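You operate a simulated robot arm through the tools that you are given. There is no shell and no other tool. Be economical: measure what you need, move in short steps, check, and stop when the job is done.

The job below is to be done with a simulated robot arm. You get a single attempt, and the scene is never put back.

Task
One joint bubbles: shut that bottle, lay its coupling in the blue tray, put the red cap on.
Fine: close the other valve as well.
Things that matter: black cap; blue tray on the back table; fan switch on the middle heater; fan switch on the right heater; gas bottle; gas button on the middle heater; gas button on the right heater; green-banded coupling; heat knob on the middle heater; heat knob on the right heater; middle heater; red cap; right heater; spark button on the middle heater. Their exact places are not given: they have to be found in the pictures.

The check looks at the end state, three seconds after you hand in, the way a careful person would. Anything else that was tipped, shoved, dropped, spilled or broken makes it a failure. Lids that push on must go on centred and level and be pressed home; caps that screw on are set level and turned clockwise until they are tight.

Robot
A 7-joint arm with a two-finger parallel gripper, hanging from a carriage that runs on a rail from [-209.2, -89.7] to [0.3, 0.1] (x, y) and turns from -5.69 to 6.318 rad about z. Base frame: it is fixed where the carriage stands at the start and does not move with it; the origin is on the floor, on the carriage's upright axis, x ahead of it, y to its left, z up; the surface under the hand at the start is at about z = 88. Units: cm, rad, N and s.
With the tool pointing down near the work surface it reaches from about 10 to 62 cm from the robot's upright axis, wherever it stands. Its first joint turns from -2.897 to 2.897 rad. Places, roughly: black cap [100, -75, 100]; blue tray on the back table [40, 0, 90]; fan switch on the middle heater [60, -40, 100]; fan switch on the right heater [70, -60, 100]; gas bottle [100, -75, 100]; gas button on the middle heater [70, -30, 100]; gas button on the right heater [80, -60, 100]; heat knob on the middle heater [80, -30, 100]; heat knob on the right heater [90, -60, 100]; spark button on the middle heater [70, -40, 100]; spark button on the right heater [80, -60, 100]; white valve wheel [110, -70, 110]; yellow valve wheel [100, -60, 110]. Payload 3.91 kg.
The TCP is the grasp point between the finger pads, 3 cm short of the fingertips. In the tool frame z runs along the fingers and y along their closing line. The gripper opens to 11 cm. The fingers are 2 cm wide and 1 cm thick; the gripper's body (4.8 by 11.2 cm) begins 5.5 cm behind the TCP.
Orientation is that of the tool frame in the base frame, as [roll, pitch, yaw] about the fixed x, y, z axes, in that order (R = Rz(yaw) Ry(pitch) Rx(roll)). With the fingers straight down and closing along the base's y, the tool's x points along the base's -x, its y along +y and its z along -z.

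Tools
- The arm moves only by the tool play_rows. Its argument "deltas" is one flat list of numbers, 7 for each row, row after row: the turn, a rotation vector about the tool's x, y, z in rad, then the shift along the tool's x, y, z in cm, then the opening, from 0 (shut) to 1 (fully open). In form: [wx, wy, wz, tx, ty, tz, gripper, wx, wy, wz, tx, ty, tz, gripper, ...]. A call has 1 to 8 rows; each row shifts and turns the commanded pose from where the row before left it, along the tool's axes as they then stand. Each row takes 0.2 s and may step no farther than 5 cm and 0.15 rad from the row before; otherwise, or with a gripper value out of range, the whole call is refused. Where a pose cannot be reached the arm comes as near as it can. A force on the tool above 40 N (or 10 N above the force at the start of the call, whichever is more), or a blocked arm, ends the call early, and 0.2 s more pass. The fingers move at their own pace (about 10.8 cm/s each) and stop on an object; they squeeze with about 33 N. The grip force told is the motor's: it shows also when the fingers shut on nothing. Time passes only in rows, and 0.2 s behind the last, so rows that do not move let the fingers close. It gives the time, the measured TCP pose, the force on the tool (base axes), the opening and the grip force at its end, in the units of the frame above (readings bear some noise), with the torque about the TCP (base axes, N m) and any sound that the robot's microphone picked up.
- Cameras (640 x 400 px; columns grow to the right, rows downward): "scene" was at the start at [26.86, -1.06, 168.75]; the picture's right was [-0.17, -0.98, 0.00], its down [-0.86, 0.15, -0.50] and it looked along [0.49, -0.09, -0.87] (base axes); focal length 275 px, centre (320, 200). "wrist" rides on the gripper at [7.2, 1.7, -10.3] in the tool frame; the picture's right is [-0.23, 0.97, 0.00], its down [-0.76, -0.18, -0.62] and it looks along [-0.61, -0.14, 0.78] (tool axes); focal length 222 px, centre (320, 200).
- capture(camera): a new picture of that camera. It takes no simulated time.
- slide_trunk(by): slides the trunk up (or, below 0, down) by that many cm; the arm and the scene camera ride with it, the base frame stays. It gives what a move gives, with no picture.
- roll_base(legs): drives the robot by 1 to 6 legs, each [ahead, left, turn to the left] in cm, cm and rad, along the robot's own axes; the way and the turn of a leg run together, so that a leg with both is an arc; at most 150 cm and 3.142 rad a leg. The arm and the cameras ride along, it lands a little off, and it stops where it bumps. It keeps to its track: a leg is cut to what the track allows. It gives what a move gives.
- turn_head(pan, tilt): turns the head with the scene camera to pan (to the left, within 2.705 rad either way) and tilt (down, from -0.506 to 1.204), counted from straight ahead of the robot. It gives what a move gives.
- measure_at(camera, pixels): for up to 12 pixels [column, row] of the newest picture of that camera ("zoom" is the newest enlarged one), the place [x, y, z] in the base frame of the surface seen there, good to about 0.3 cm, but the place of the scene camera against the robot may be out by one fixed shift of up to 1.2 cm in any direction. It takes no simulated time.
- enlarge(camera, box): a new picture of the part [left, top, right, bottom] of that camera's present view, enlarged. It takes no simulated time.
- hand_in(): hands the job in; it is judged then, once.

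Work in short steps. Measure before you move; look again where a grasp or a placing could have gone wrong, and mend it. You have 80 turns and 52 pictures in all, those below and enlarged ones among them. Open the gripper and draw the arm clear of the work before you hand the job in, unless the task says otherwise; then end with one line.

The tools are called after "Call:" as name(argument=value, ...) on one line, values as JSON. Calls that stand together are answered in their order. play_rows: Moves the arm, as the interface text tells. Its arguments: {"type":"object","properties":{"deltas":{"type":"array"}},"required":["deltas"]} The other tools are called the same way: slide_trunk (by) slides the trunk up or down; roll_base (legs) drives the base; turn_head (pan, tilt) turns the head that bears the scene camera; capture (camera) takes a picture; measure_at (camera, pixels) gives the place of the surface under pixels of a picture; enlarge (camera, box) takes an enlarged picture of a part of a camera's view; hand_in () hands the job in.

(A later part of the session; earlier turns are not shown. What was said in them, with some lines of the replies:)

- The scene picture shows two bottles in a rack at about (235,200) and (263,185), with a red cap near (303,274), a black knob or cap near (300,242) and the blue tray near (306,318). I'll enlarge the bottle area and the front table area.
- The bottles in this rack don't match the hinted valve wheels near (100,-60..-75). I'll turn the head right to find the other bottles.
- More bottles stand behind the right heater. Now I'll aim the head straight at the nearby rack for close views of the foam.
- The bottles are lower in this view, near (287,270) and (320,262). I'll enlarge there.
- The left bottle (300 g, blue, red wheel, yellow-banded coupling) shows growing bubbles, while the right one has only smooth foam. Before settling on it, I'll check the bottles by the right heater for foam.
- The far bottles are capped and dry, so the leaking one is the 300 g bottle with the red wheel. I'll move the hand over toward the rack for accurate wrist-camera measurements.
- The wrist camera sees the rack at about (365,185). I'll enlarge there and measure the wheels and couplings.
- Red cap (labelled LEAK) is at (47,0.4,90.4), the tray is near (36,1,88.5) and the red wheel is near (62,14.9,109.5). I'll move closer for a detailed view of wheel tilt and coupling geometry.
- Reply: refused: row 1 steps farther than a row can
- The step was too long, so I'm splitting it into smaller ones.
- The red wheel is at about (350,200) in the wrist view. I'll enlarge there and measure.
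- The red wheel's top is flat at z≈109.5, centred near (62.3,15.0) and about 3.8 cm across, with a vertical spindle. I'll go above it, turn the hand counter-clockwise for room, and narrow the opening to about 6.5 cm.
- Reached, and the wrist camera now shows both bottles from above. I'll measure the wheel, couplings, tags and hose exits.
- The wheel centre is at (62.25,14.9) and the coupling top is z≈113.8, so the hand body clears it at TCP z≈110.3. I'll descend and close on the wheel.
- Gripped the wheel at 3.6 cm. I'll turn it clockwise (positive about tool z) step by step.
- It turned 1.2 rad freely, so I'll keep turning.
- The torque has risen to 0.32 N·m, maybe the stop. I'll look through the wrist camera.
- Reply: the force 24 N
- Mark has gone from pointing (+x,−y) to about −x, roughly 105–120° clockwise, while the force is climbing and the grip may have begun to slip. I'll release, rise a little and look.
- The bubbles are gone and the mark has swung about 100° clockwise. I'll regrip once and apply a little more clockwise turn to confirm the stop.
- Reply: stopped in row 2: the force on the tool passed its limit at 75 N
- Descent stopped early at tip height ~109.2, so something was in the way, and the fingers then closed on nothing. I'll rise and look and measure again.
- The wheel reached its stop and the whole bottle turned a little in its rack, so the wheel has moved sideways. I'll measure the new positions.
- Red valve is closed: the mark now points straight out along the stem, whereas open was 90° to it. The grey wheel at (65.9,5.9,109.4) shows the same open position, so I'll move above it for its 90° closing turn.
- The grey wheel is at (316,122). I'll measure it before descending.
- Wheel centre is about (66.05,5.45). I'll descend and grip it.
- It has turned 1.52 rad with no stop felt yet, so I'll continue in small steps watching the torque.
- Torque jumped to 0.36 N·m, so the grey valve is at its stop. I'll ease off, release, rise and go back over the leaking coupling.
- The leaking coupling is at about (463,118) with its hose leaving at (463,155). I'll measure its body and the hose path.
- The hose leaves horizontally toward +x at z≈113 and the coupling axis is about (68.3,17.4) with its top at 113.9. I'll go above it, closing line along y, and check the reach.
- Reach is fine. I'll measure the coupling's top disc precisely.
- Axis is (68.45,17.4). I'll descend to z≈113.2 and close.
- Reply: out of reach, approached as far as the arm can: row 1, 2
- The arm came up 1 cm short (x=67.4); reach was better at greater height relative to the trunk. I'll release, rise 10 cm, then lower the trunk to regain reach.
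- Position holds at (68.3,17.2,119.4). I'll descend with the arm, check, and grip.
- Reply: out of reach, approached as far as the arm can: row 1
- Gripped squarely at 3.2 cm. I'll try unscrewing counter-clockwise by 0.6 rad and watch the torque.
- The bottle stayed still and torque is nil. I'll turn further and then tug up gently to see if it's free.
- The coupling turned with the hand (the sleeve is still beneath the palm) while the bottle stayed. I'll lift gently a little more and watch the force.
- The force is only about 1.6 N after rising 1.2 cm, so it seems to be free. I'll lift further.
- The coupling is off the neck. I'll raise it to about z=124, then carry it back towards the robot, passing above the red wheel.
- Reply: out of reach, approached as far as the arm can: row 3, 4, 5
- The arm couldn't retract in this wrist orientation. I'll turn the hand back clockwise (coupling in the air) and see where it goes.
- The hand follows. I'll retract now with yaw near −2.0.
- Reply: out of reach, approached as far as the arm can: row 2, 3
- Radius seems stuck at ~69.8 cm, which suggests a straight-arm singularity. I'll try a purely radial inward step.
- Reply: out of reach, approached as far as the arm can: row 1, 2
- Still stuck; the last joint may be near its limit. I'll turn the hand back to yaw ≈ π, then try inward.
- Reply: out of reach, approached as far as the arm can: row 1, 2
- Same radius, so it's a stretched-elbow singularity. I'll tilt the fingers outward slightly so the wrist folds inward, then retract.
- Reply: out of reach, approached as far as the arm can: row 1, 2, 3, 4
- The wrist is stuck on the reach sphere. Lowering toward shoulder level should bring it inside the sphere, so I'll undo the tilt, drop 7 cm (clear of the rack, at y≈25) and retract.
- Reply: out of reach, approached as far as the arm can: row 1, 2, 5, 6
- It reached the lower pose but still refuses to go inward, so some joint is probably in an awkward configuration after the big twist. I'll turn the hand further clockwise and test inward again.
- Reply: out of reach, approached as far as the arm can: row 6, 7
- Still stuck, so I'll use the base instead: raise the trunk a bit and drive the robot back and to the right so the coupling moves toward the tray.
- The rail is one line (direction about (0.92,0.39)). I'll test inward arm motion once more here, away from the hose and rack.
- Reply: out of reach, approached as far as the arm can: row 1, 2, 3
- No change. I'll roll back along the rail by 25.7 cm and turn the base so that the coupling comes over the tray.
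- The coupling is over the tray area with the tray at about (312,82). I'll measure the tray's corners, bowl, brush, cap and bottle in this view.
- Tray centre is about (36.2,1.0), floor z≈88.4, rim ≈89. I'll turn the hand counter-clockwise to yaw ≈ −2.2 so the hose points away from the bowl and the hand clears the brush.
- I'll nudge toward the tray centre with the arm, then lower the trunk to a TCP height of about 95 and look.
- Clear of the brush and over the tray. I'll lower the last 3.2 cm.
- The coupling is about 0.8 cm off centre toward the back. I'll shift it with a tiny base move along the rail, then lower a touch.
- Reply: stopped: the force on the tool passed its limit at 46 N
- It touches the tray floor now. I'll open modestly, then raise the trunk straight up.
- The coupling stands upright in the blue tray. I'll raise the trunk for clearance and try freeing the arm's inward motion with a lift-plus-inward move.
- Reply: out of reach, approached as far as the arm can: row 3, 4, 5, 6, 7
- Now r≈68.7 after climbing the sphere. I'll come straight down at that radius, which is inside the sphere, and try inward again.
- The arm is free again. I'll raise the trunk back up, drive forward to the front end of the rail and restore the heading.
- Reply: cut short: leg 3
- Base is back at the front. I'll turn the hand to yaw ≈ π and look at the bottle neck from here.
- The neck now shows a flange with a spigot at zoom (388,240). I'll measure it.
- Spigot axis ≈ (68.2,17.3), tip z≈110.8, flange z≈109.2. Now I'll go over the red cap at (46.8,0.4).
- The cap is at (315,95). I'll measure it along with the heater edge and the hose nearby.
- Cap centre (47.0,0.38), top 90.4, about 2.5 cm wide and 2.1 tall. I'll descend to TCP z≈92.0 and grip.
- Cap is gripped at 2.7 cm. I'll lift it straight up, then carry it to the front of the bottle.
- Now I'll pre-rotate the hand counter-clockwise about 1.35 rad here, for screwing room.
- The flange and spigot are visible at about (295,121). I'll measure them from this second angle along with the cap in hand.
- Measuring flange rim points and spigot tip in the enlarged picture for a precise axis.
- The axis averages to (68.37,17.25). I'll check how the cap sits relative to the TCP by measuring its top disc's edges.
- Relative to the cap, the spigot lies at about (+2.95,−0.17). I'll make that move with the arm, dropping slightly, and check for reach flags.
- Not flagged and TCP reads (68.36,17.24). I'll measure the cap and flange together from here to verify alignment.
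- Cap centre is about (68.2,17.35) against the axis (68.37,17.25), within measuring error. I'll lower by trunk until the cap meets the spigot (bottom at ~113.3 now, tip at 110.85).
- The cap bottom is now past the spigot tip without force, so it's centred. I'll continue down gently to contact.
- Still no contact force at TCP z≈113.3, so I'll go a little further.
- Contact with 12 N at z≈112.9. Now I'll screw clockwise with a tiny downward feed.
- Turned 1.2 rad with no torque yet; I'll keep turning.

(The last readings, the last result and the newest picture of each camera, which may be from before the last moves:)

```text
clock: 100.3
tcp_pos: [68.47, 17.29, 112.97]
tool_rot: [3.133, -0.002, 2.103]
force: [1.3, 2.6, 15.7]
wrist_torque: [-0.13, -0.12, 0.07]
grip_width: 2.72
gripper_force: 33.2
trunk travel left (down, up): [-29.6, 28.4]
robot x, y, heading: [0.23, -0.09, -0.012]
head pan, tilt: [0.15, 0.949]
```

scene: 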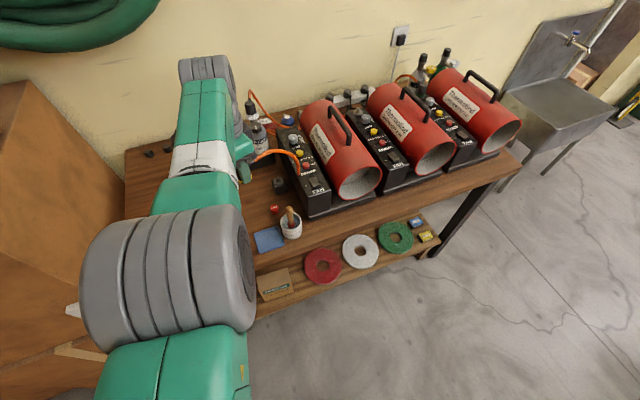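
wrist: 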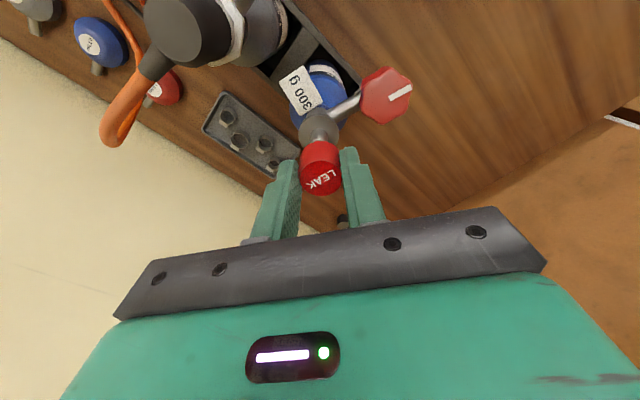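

No tightening yet after 2.4 rad; I'll continue another 0.75 rad.

Call:
play_rows(deltas=[0, 0, 0.15, 0, 0, 0.01, 0.05, 0, 0, 0.15, 0, 0, 0.01, 0.05, 0, 0, 0.15, 0, 0, 0.01, 0.05, 0, 0, 0.15, 0, 0, 0.01, 0.05, 0, 0, 0.15, 0, 0, 0.01, 0.05])

Call:
capture(camera="wrist")

```text
clock: 101.5
tcp_pos: [68.65, 16.97, 112.96]
tool_rot: [3.134, -0.004, 1.352]
force: [3.4, -2.8, 18.5]
wrist_torque: [-0.42, -0.11, 0.08]
grip_width: 2.72
gripper_force: 33.2
trunk travel left (down, up): [-29.6, 28.4]
robot x, y, heading: [0.16, -0.02, -0.011]
head pan, tilt: [0.15, 0.949]
```

```text
3 pictures are left
```

wrist: 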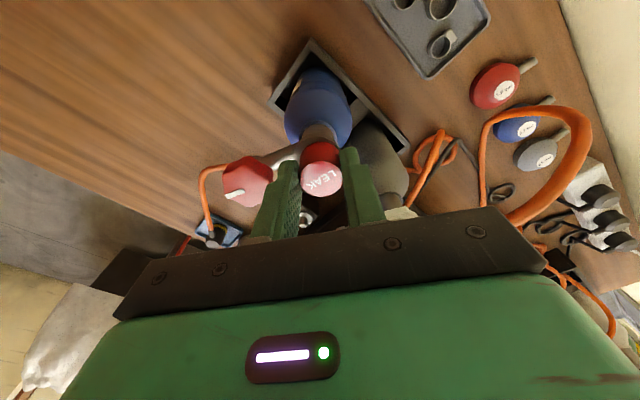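

I'll measure the cap's top height and the flange to see whether it's seated.

Call:
measure_at(camera="wrist", pixels=[[321, 182], [321, 170], [321, 190], [310, 180], [333, 180], [321, 150], [321, 143], [321, 135], [310, 132], [332, 132], [245, 182], [321, 193]])

Call:
enlarge(camera="wrist", box=[270, 100, 370, 210])

```text
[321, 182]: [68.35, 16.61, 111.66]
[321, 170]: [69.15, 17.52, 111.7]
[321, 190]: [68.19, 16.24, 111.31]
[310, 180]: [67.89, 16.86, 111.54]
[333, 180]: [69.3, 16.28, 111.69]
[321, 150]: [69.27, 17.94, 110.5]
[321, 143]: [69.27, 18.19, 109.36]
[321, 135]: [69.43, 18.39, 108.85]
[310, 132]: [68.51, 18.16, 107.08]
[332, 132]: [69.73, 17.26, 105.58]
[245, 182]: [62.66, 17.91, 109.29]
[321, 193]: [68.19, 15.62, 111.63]
```

```text
3.64 times, centred on (320, 155) of wrist
5 turns are left
```

zoom: 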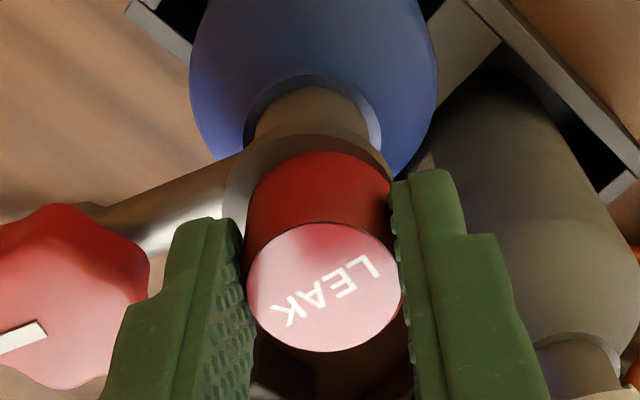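

The cap sits flat on the flange (top 111.6, bottom ≈109.3), and the bottle has turned about 12° with it, which suggests it's tightening. I'll ratchet once — open, turn back, regrip — and turn a bit more while reading torque.

Call:
play_rows(deltas=[0, 0, 0, 0, 0, 0, 0.36, 0, 0, 0, 0, 0, 0, 0.36, 0, 0, -0.15, 0, 0, 0, 0.36, 0, 0, -0.15, 0, 0, 0, 0.36, 0, 0, -0.15, 0, 0, 0, 0.36, 0, 0, -0.15, 0, 0, 0, 0.36, 0, 0, -0.15, 0, 0, 0, 0.36, 0, 0, -0.15, 0, 0, 0, 0.36])

Call:
play_rows(deltas=[0, 0, -0.15, 0, 0, 0, 0.36, 0, 0, -0.15, 0, 0, 0, 0.36, 0, 0, -0.15, 0, 0, 0, 0.36, 0, 0, -0.15, 0, 0, 0, 0.36, 0, 0, 0, 0, 0, 0, 0.05, 0, 0, 0, 0, 0, 0, 0.05, 0, 0, 0, 0, 0, 0, 0.05])

Call:
play_rows(deltas=[0, 0, 0.15, 0, 0, 0, 0.05, 0, 0, 0.15, 0, 0, 0, 0.05])

Call:
play_rows(deltas=[0, 0, 0.15, 0, 0, 0, 0.05, 0, 0, 0.15, 0, 0, 0, 0.05])

Call:
capture(camera="wrist")

```text
clock: 103.3
tcp_pos: [68.23, 17.18, 112.73]
tool_rot: [3.134, -0.002, 2.257]
force: [0.4, -0.4, -0.4]
wrist_torque: [0.04, 0.05, 0.0]
grip_width: 3.95
gripper_force: 0.0
trunk travel left (down, up): [-29.6, 28.4]
robot x, y, heading: [0.31, -0.21, -0.017]
head pan, tilt: [0.15, 0.949]
```

```text
clock: 104.9
tcp_pos: [68.35, 17.22, 112.89]
tool_rot: [3.135, 0.005, 2.855]
force: [0.1, -0.3, -0.9]
wrist_torque: [-0.04, 0.03, 0.01]
grip_width: 2.84
gripper_force: 33.6
trunk travel left (down, up): [-29.6, 28.4]
robot x, y, heading: [-0.53, -0.26, -0.009]
head pan, tilt: [0.15, 0.949]
```

```text
clock: 105.5
tcp_pos: [68.33, 17.14, 112.82]
tool_rot: [3.133, 0.004, 2.553]
force: [1.3, -0.3, 2.0]
wrist_torque: [0.01, -0.01, 0.0]
grip_width: 2.84
gripper_force: 33.1
trunk travel left (down, up): [-29.6, 28.4]
robot x, y, heading: [-0.34, -0.05, -0.016]
head pan, tilt: [0.15, 0.949]
```

```text
clock: 106.1
tcp_pos: [68.39, 17.19, 112.76]
tool_rot: [3.134, -0.001, 2.253]
force: [1.0, -0.1, 3.1]
wrist_torque: [-0.05, -0.04, 0.04]
grip_width: 2.85
gripper_force: 33.4
trunk travel left (down, up): [-29.6, 28.4]
robot x, y, heading: [0.3, -0.04, -0.012]
head pan, tilt: [0.15, 0.949]
```

```text
1 pictures are left
4 turns are left
```

wrist: 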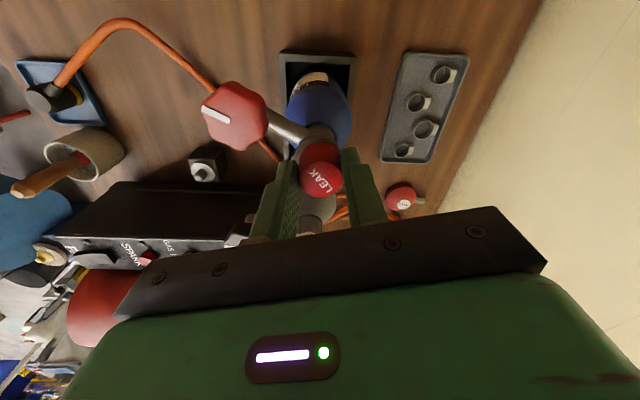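

Torque stays low and the coupling still stands in the tray. I'll measure the wheel to check bottle rotation, then keep screwing clockwise with another ratchet, reading torque after each part.

Call:
measure_at(camera="wrist", pixels=[[236, 116], [212, 115], [322, 180], [50, 95]])

Call:
play_rows(deltas=[0, 0, 0.15, 0, 0, 0, 0.05, 0, 0, 0.15, 0, 0, 0, 0.05, 0, 0, 0.15, 0, 0, 0, 0.05])

Call:
play_rows(deltas=[0, 0, 0.15, 0, 0, 0, 0.05, 0, 0, 0.15, 0, 0, 0, 0.05, 0, 0, 0.15, 0, 0, 0, 0.05])

Call:
play_rows(deltas=[0, 0, 0, 0, 0, 0, 0.36, 0, 0, 0, 0, 0, 0, 0.36, 0, 0, -0.15, 0, 0, 0, 0.36, 0, 0, -0.15, 0, 0, 0, 0.36, 0, 0, -0.15, 0, 0, 0, 0.36, 0, 0, -0.15, 0, 0, 0, 0.36, 0, 0, -0.15, 0, 0, 0, 0.36, 0, 0, -0.15, 0, 0, 0, 0.36])

Call:
play_rows(deltas=[0, 0, -0.15, 0, 0, 0, 0.36, 0, 0, -0.15, 0, 0, 0, 0.36, 0, 0, -0.15, 0, 0, 0, 0.36, 0, 0, -0.15, 0, 0, 0, 0.36, 0, 0, -0.15, 0, 0, 0, 0.36, 0, 0, -0.15, 0, 0, 0, 0.36, 0, 0, -0.15, 0, 0, 0, 0.36, 0, 0, -0.15, 0, 0, 0, 0.36])

Call:
play_rows(deltas=[0, 0, 0, 0, 0, 0, 0.05, 0, 0, 0, 0, 0, 0, 0.05, 0, 0, 0, 0, 0, 0, 0.05, 0, 0, 0.15, 0, 0, 0, 0.05, 0, 0, 0.15, 0, 0, 0, 0.05, 0, 0, 0.15, 0, 0, 0, 0.05])

Call:
play_rows(deltas=[0, 0, 0.15, 0, 0, 0, 0.05, 0, 0, 0.15, 0, 0, 0, 0.05, 0, 0, 0.15, 0, 0, 0, 0.05])

Call:
play_rows(deltas=[0, 0, 0.15, 0, 0, 0, 0.05, 0, 0, 0.15, 0, 0, 0, 0.05, 0, 0, 0.15, 0, 0, 0, 0.05])

```text
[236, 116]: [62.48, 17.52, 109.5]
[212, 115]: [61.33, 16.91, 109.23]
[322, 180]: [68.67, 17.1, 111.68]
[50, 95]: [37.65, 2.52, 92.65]
```

```text
clock: 106.9
tcp_pos: [68.47, 17.15, 112.79]
tool_rot: [3.134, -0.003, 1.805]
force: [3.0, -0.7, 6.3]
wrist_torque: [-0.12, -0.15, 0.08]
grip_width: 2.84
gripper_force: 33.2
trunk travel left (down, up): [-29.6, 28.4]
robot x, y, heading: [0.13, -0.03, -0.01]
head pan, tilt: [0.15, 0.949]
```

```text
clock: 107.7
tcp_pos: [68.37, 17.21, 112.83]
tool_rot: [3.136, -0.006, 1.351]
force: [1.6, -0.9, 3.5]
wrist_torque: [-0.12, -0.05, 0.05]
grip_width: 2.86
gripper_force: 33.2
trunk travel left (down, up): [-29.6, 28.4]
robot x, y, heading: [0.16, 0.14, -0.011]
head pan, tilt: [0.15, 0.949]
```

```text
clock: 109.5
tcp_pos: [68.09, 17.04, 112.88]
tool_rot: [3.135, -0.001, 2.258]
force: [-0.1, 0.6, -0.4]
wrist_torque: [0.01, -0.02, 0.0]
grip_width: 3.95
gripper_force: 0.0
out of reach, approached as far as the arm can: row 3
trunk travel left (down, up): [-29.6, 28.4]
robot x, y, heading: [0.03, -0.0, -0.014]
head pan, tilt: [0.15, 0.949]
```

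```text
clock: 111.3
tcp_pos: [68.06, 17.14, 112.69]
tool_rot: [3.137, 0.006, -2.826]
force: [-0.8, 0.6, 0.3]
wrist_torque: [0.02, 0.0, 0.0]
grip_width: 3.96
gripper_force: 0.0
trunk travel left (down, up): [-29.6, 28.4]
robot x, y, heading: [0.49, -0.05, -0.013]
head pan, tilt: [0.15, 0.949]
```

```text
clock: 112.7
tcp_pos: [68.08, 17.02, 112.73]
tool_rot: [3.136, 0.002, 3.002]
force: [-0.2, 0.6, 1.0]
wrist_torque: [-0.02, 0.0, 0.01]
grip_width: 2.82
gripper_force: 32.8
trunk travel left (down, up): [-29.6, 28.4]
robot x, y, heading: [-0.25, -0.08, -0.012]
head pan, tilt: [0.15, 0.949]
```

```text
clock: 113.5
tcp_pos: [68.09, 17.06, 112.71]
tool_rot: [3.134, 0.001, 2.551]
force: [0.7, 0.4, 1.8]
wrist_torque: [0.01, 0.02, 0.04]
grip_width: 2.81
gripper_force: 32.8
trunk travel left (down, up): [-29.6, 28.4]
robot x, y, heading: [0.16, -0.04, -0.008]
head pan, tilt: [0.15, 0.949]
```

```text
clock: 114.3
tcp_pos: [68.0, 17.21, 112.82]
tool_rot: [3.134, -0.001, 2.102]
force: [1.7, 0.9, 0.2]
wrist_torque: [-0.01, -0.05, 0.04]
grip_width: 2.79
gripper_force: 32.0
trunk travel left (down, up): [-29.6, 28.4]
robot x, y, heading: [-0.02, -0.08, -0.014]
head pan, tilt: [0.15, 0.949]
3 turns are left
```

About 6 rad turned so far; torque is low and the bottle hasn't moved further. I'll finish with gentle downward pressure through one more full ratchet, watching torque.

Call:
play_rows(deltas=[0, 0, 0.15, 0, 0, 0.04, 0.05, 0, 0, 0.15, 0, 0, 0.04, 0.05, 0, 0, 0.15, 0, 0, 0.03, 0.05, 0, 0, 0.15, 0, 0, 0.03, 0.05, 0, 0, 0.15, 0, 0, 0, 0.05])

Call:
play_rows(deltas=[0, 0, 0, 0, 0, 0, 0.36, 0, 0, 0, 0, 0, 0, 0.36, 0, 0, -0.15, 0, 0, 0, 0.36, 0, 0, -0.15, 0, 0, 0, 0.36, 0, 0, -0.15, 0, 0, 0, 0.36, 0, 0, -0.15, 0, 0, 0, 0.36, 0, 0, -0.15, 0, 0, 0, 0.36, 0, 0, -0.15, 0, 0, 0, 0.36])

Call:
play_rows(deltas=[0, 0, -0.15, 0, 0, 0, 0.36, 0, 0, -0.15, 0, 0, 0, 0.36, 0, 0, -0.15, 0, 0, 0, 0.36, 0, 0, -0.15, 0, 0, 0, 0.36, 0, 0, -0.15, 0, 0, 0, 0.36, 0, 0, -0.15, 0, 0, 0, 0.36, 0, 0, -0.15, 0, 0, 0, 0.36, 0, 0, -0.15, 0, 0, 0, 0.36])

Call:
play_rows(deltas=[0, 0, 0, 0, 0, 0, 0.05, 0, 0, 0, 0, 0, 0, 0.05, 0, 0, 0, 0, 0, 0, 0.05, 0, 0, 0.15, 0, 0, 0.03, 0.05, 0, 0, 0.15, 0, 0, 0.03, 0.05, 0, 0, 0.15, 0, 0, 0.03, 0.05])

Call:
play_rows(deltas=[0, 0, 0.15, 0, 0, 0.02, 0.05, 0, 0, 0.15, 0, 0, 0.02, 0.05, 0, 0, 0.15, 0, 0, 0, 0.05, 0, 0, 0.15, 0, 0, 0, 0.05])

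Call:
play_rows(deltas=[0, 0, 0.15, 0, 0, 0, 0.05, 0, 0, 0.15, 0, 0, 0, 0.05, 0, 0, 0.15, 0, 0, 0, 0.05, 0, 0, 0.15, 0, 0, 0, 0.05])

Call:
play_rows(deltas=[0, 0, 0.15, 0, 0, 0, 0.05, 0, 0, 0.15, 0, 0, 0, 0.05, 0, 0, 0.15, 0, 0, 0, 0.05])

Call:
capture(camera="wrist")

```text
clock: 115.5
tcp_pos: [68.16, 16.94, 112.68]
tool_rot: [3.135, -0.006, 1.351]
force: [2.6, 0.2, 8.5]
wrist_torque: [-0.1, -0.07, 0.01]
grip_width: 2.79
gripper_force: 32.8
trunk travel left (down, up): [-29.6, 28.4]
robot x, y, heading: [-0.2, 0.3, -0.008]
head pan, tilt: [0.15, 0.949]
```

```text
clock: 117.3
tcp_pos: [67.97, 17.07, 112.62]
tool_rot: [3.134, -0.003, 2.257]
force: [-0.4, 0.7, -1.1]
wrist_torque: [-0.01, -0.04, 0.01]
grip_width: 3.96
gripper_force: 0.1
trunk travel left (down, up): [-29.6, 28.4]
robot x, y, heading: [0.12, 0.59, -0.011]
head pan, tilt: [0.15, 0.949]
```

```text
clock: 119.1
tcp_pos: [68.07, 17.0, 112.59]
tool_rot: [3.139, 0.007, -2.828]
force: [1.6, -0.1, -0.7]
wrist_torque: [-0.01, 0.0, 0.01]
grip_width: 3.96
gripper_force: 0.0
trunk travel left (down, up): [-29.6, 28.4]
robot x, y, heading: [0.15, -0.12, -0.011]
head pan, tilt: [0.15, 0.949]
```

```text
clock: 120.5
tcp_pos: [68.05, 17.19, 112.57]
tool_rot: [3.137, 0.004, 3.003]
force: [-0.2, -0.4, 3.0]
wrist_torque: [-0.04, -0.07, 0.03]
grip_width: 2.8
gripper_force: 32.3
trunk travel left (down, up): [-29.6, 28.4]
robot x, y, heading: [0.08, -0.05, -0.015]
head pan, tilt: [0.15, 0.949]
```

```text
clock: 121.5
tcp_pos: [68.14, 17.26, 112.64]
tool_rot: [3.132, 0.001, 2.404]
force: [2.7, 1.8, 10.3]
wrist_torque: [0.01, -0.16, 0.05]
grip_width: 2.81
gripper_force: 33.0
trunk travel left (down, up): [-29.6, 28.4]
robot x, y, heading: [-0.03, 0.09, -0.01]
head pan, tilt: [0.15, 0.949]
```

```text
clock: 122.5
tcp_pos: [68.15, 17.25, 112.64]
tool_rot: [3.132, -0.003, 1.803]
force: [3.6, 1.3, 14.9]
wrist_torque: [-0.04, -0.28, 0.06]
grip_width: 2.77
gripper_force: 33.1
trunk travel left (down, up): [-29.6, 28.4]
robot x, y, heading: [-0.04, -0.01, -0.013]
head pan, tilt: [0.15, 0.949]
```

```text
clock: 123.3
tcp_pos: [67.98, 17.15, 112.74]
tool_rot: [3.137, -0.008, 1.353]
force: [5.0, 0.7, 12.3]
wrist_torque: [-0.01, -0.26, 0.06]
grip_width: 2.81
gripper_force: 33.1
trunk travel left (down, up): [-29.6, 28.4]
robot x, y, heading: [-0.35, -0.15, -0.016]
head pan, tilt: [0.15, 0.949]
```

```text
0 pictures are left
2 turns are left
```

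wrist: 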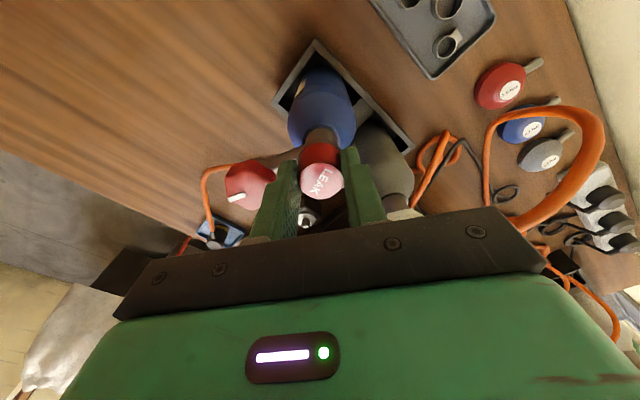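

No turn of the bottle and the cap followed the hand; TCP has sunk about 0.2 cm, so the thread may still be running. I'll do one last long ratchet of about 3.1 rad with light pressure, then open, rise straight up and draw clear.

Call:
play_rows(deltas=[0, 0, 0, 0, 0, 0, 0.36, 0, 0, 0, 0, 0, 0, 0.36, 0, 0, -0.15, 0, 0, 0, 0.36, 0, 0, -0.15, 0, 0, 0, 0.36, 0, 0, -0.15, 0, 0, 0, 0.36, 0, 0, -0.15, 0, 0, 0, 0.36, 0, 0, -0.15, 0, 0, 0, 0.36, 0, 0, -0.15, 0, 0, 0, 0.36])

Call:
play_rows(deltas=[0, 0, -0.15, 0, 0, 0, 0.36, 0, 0, -0.15, 0, 0, 0, 0.36, 0, 0, -0.15, 0, 0, 0, 0.36, 0, 0, -0.15, 0, 0, 0, 0.36, 0, 0, -0.15, 0, 0, 0, 0.36, 0, 0, -0.15, 0, 0, 0, 0.36, 0, 0, -0.15, 0, 0, 0, 0.36, 0, 0, -0.15, 0, 0, 0, 0.36])

Call:
play_rows(deltas=[0, 0, -0.15, 0, 0, 0, 0.36, 0, 0, -0.15, 0, 0, 0, 0.36, 0, 0, -0.15, 0, 0, 0, 0.36, 0, 0, -0.15, 0, 0, 0, 0.36, 0, 0, -0.15, 0, 0, 0, 0.36, 0, 0, -0.15, 0, 0, 0, 0.36])

Call:
play_rows(deltas=[0, 0, 0, 0, 0, 0, 0.05, 0, 0, 0, 0, 0, 0, 0.05, 0, 0, 0, 0, 0, 0, 0.05, 0, 0, 0.15, 0, 0, 0.02, 0.05, 0, 0, 0.15, 0, 0, 0.02, 0.05, 0, 0, 0.15, 0, 0, 0.02, 0.05, 0, 0, 0.15, 0, 0, 0.02, 0.05, 0, 0, 0.15, 0, 0, 0, 0.05])

Call:
play_rows(deltas=[0, 0, 0.15, 0, 0, 0, 0.05, 0, 0, 0.15, 0, 0, 0, 0.05, 0, 0, 0.15, 0, 0, 0, 0.05, 0, 0, 0.15, 0, 0, 0, 0.05, 0, 0, 0.15, 0, 0, 0, 0.05, 0, 0, 0.15, 0, 0, 0, 0.05, 0, 0, 0.15, 0, 0, 0, 0.05, 0, 0, 0.15, 0, 0, 0, 0.05])

Call:
play_rows(deltas=[0, 0, 0.15, 0, 0, 0, 0.05, 0, 0, 0.15, 0, 0, 0, 0.05, 0, 0, 0.15, 0, 0, 0, 0.05, 0, 0, 0.15, 0, 0, 0, 0.05, 0, 0, 0.15, 0, 0, 0, 0.05, 0, 0, 0.15, 0, 0, 0, 0.05, 0, 0, 0.15, 0, 0, 0, 0.05])

Call:
play_rows(deltas=[0, 0, 0, 0, 0, 0, 0.36, 0, 0, 0, 0, 0, 0, 0.36, 0, 0, 0, 0, 0, 0, 0.36])

Call:
slide_trunk(by=20)

Call:
roll_base(legs=[[-18, -8, 0]])

```text
clock: 125.1
tcp_pos: [67.96, 16.91, 112.54]
tool_rot: [3.135, -0.001, 2.257]
force: [0.2, 0.0, 0.5]
wrist_torque: [0.0, 0.0, -0.03]
grip_width: 3.97
gripper_force: 0.2
trunk travel left (down, up): [-29.6, 28.4]
robot x, y, heading: [0.2, -0.16, -0.015]
head pan, tilt: [0.15, 0.949]
```

```text
clock: 126.9
tcp_pos: [67.95, 16.92, 112.45]
tool_rot: [3.138, 0.005, -2.828]
force: [0.3, -0.4, 0.1]
wrist_torque: [0.01, -0.02, 0.02]
grip_width: 3.94
gripper_force: 0.0
trunk travel left (down, up): [-29.6, 28.4]
robot x, y, heading: [0.02, 0.41, -0.012]
head pan, tilt: [0.15, 0.949]
```

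```text
clock: 128.3
tcp_pos: [68.11, 16.92, 112.46]
tool_rot: [-3.139, 0.006, -1.928]
force: [-1.2, -0.5, -0.5]
wrist_torque: [0.01, -0.03, 0.0]
grip_width: 3.97
gripper_force: 0.0
trunk travel left (down, up): [-29.6, 28.4]
robot x, y, heading: [-0.27, 0.28, -0.013]
head pan, tilt: [0.15, 0.949]
```

```text
clock: 130.1
tcp_pos: [68.11, 17.16, 112.61]
tool_rot: [3.141, 0.009, -2.68]
force: [2.7, 1.0, 6.3]
wrist_torque: [0.04, -0.15, 0.03]
grip_width: 2.8
gripper_force: 33.2
trunk travel left (down, up): [-29.6, 28.4]
robot x, y, heading: [0.05, -0.2, -0.012]
head pan, tilt: [0.15, 0.949]
```

```text
clock: 131.9
tcp_pos: [68.02, 17.12, 112.63]
tool_rot: [3.136, 0.002, 2.402]
force: [2.7, 1.2, 8.2]
wrist_torque: [-0.01, -0.2, 0.07]
grip_width: 2.83
gripper_force: 33.4
trunk travel left (down, up): [-29.6, 28.4]
robot x, y, heading: [-0.1, -0.08, -0.012]
head pan, tilt: [0.15, 0.949]
```

```text
clock: 133.5
tcp_pos: [68.2, 17.04, 112.63]
tool_rot: [3.137, -0.007, 1.352]
force: [3.6, 0.5, 13.2]
wrist_torque: [-0.04, -0.22, 0.07]
grip_width: 2.83
gripper_force: 33.3
trunk travel left (down, up): [-29.6, 28.4]
robot x, y, heading: [-0.2, -0.16, -0.013]
head pan, tilt: [0.15, 0.949]
```

```text
clock: 134.3
tcp_pos: [67.96, 16.99, 112.51]
tool_rot: [3.14, -0.005, 1.354]
force: [0.0, 0.2, 0.2]
wrist_torque: [0.04, -0.02, -0.03]
grip_width: 3.96
gripper_force: 0.2
trunk travel left (down, up): [-29.6, 28.4]
robot x, y, heading: [0.16, -0.24, -0.015]
head pan, tilt: [0.15, 0.949]
```

```text
clock: 136.5
tcp_pos: [68.04, 16.91, 132.4]
tool_rot: [3.137, -0.005, 1.358]
force: [-0.2, -0.2, -0.1]
wrist_torque: [0.0, 0.01, 0.03]
grip_width: 3.95
gripper_force: 0.1
trunk travel left (down, up): [-49.6, 8.4]
robot x, y, heading: [-0.12, 0.18, -0.016]
head pan, tilt: [0.15, 0.949]
```

```text
clock: 138.1
tcp_pos: [49.68, 8.94, 132.46]
tool_rot: [3.138, -0.005, 1.351]
force: [-0.7, -0.2, -0.4]
wrist_torque: [-0.01, -0.02, 0.01]
grip_width: 3.94
gripper_force: 0.1
trunk travel left (down, up): [-49.6, 8.4]
robot x, y, heading: [-18.6, -7.92, -0.014]
head pan, tilt: [0.15, 0.949]
1 turns are left
```

The arm is clear and the gripper is open, so I'm handing in on my last turn.

Call:
hand_in()

```text
The job is handed in.
```

I handed the job in with every step carried out, but I can't confirm the red cap is tight: it sits flat and centred on the leaking bottle's neck, yet after about 12.8 rad (two turns) clockwise I never felt a clear stop. The bubbling joint was the 300 g bottle's; its valve is shut and its foam is gone, its coupling is in the blue tray, and the other bottle's valve is closed too. The 300 g bottle also turned roughly 15–25° in its rack.
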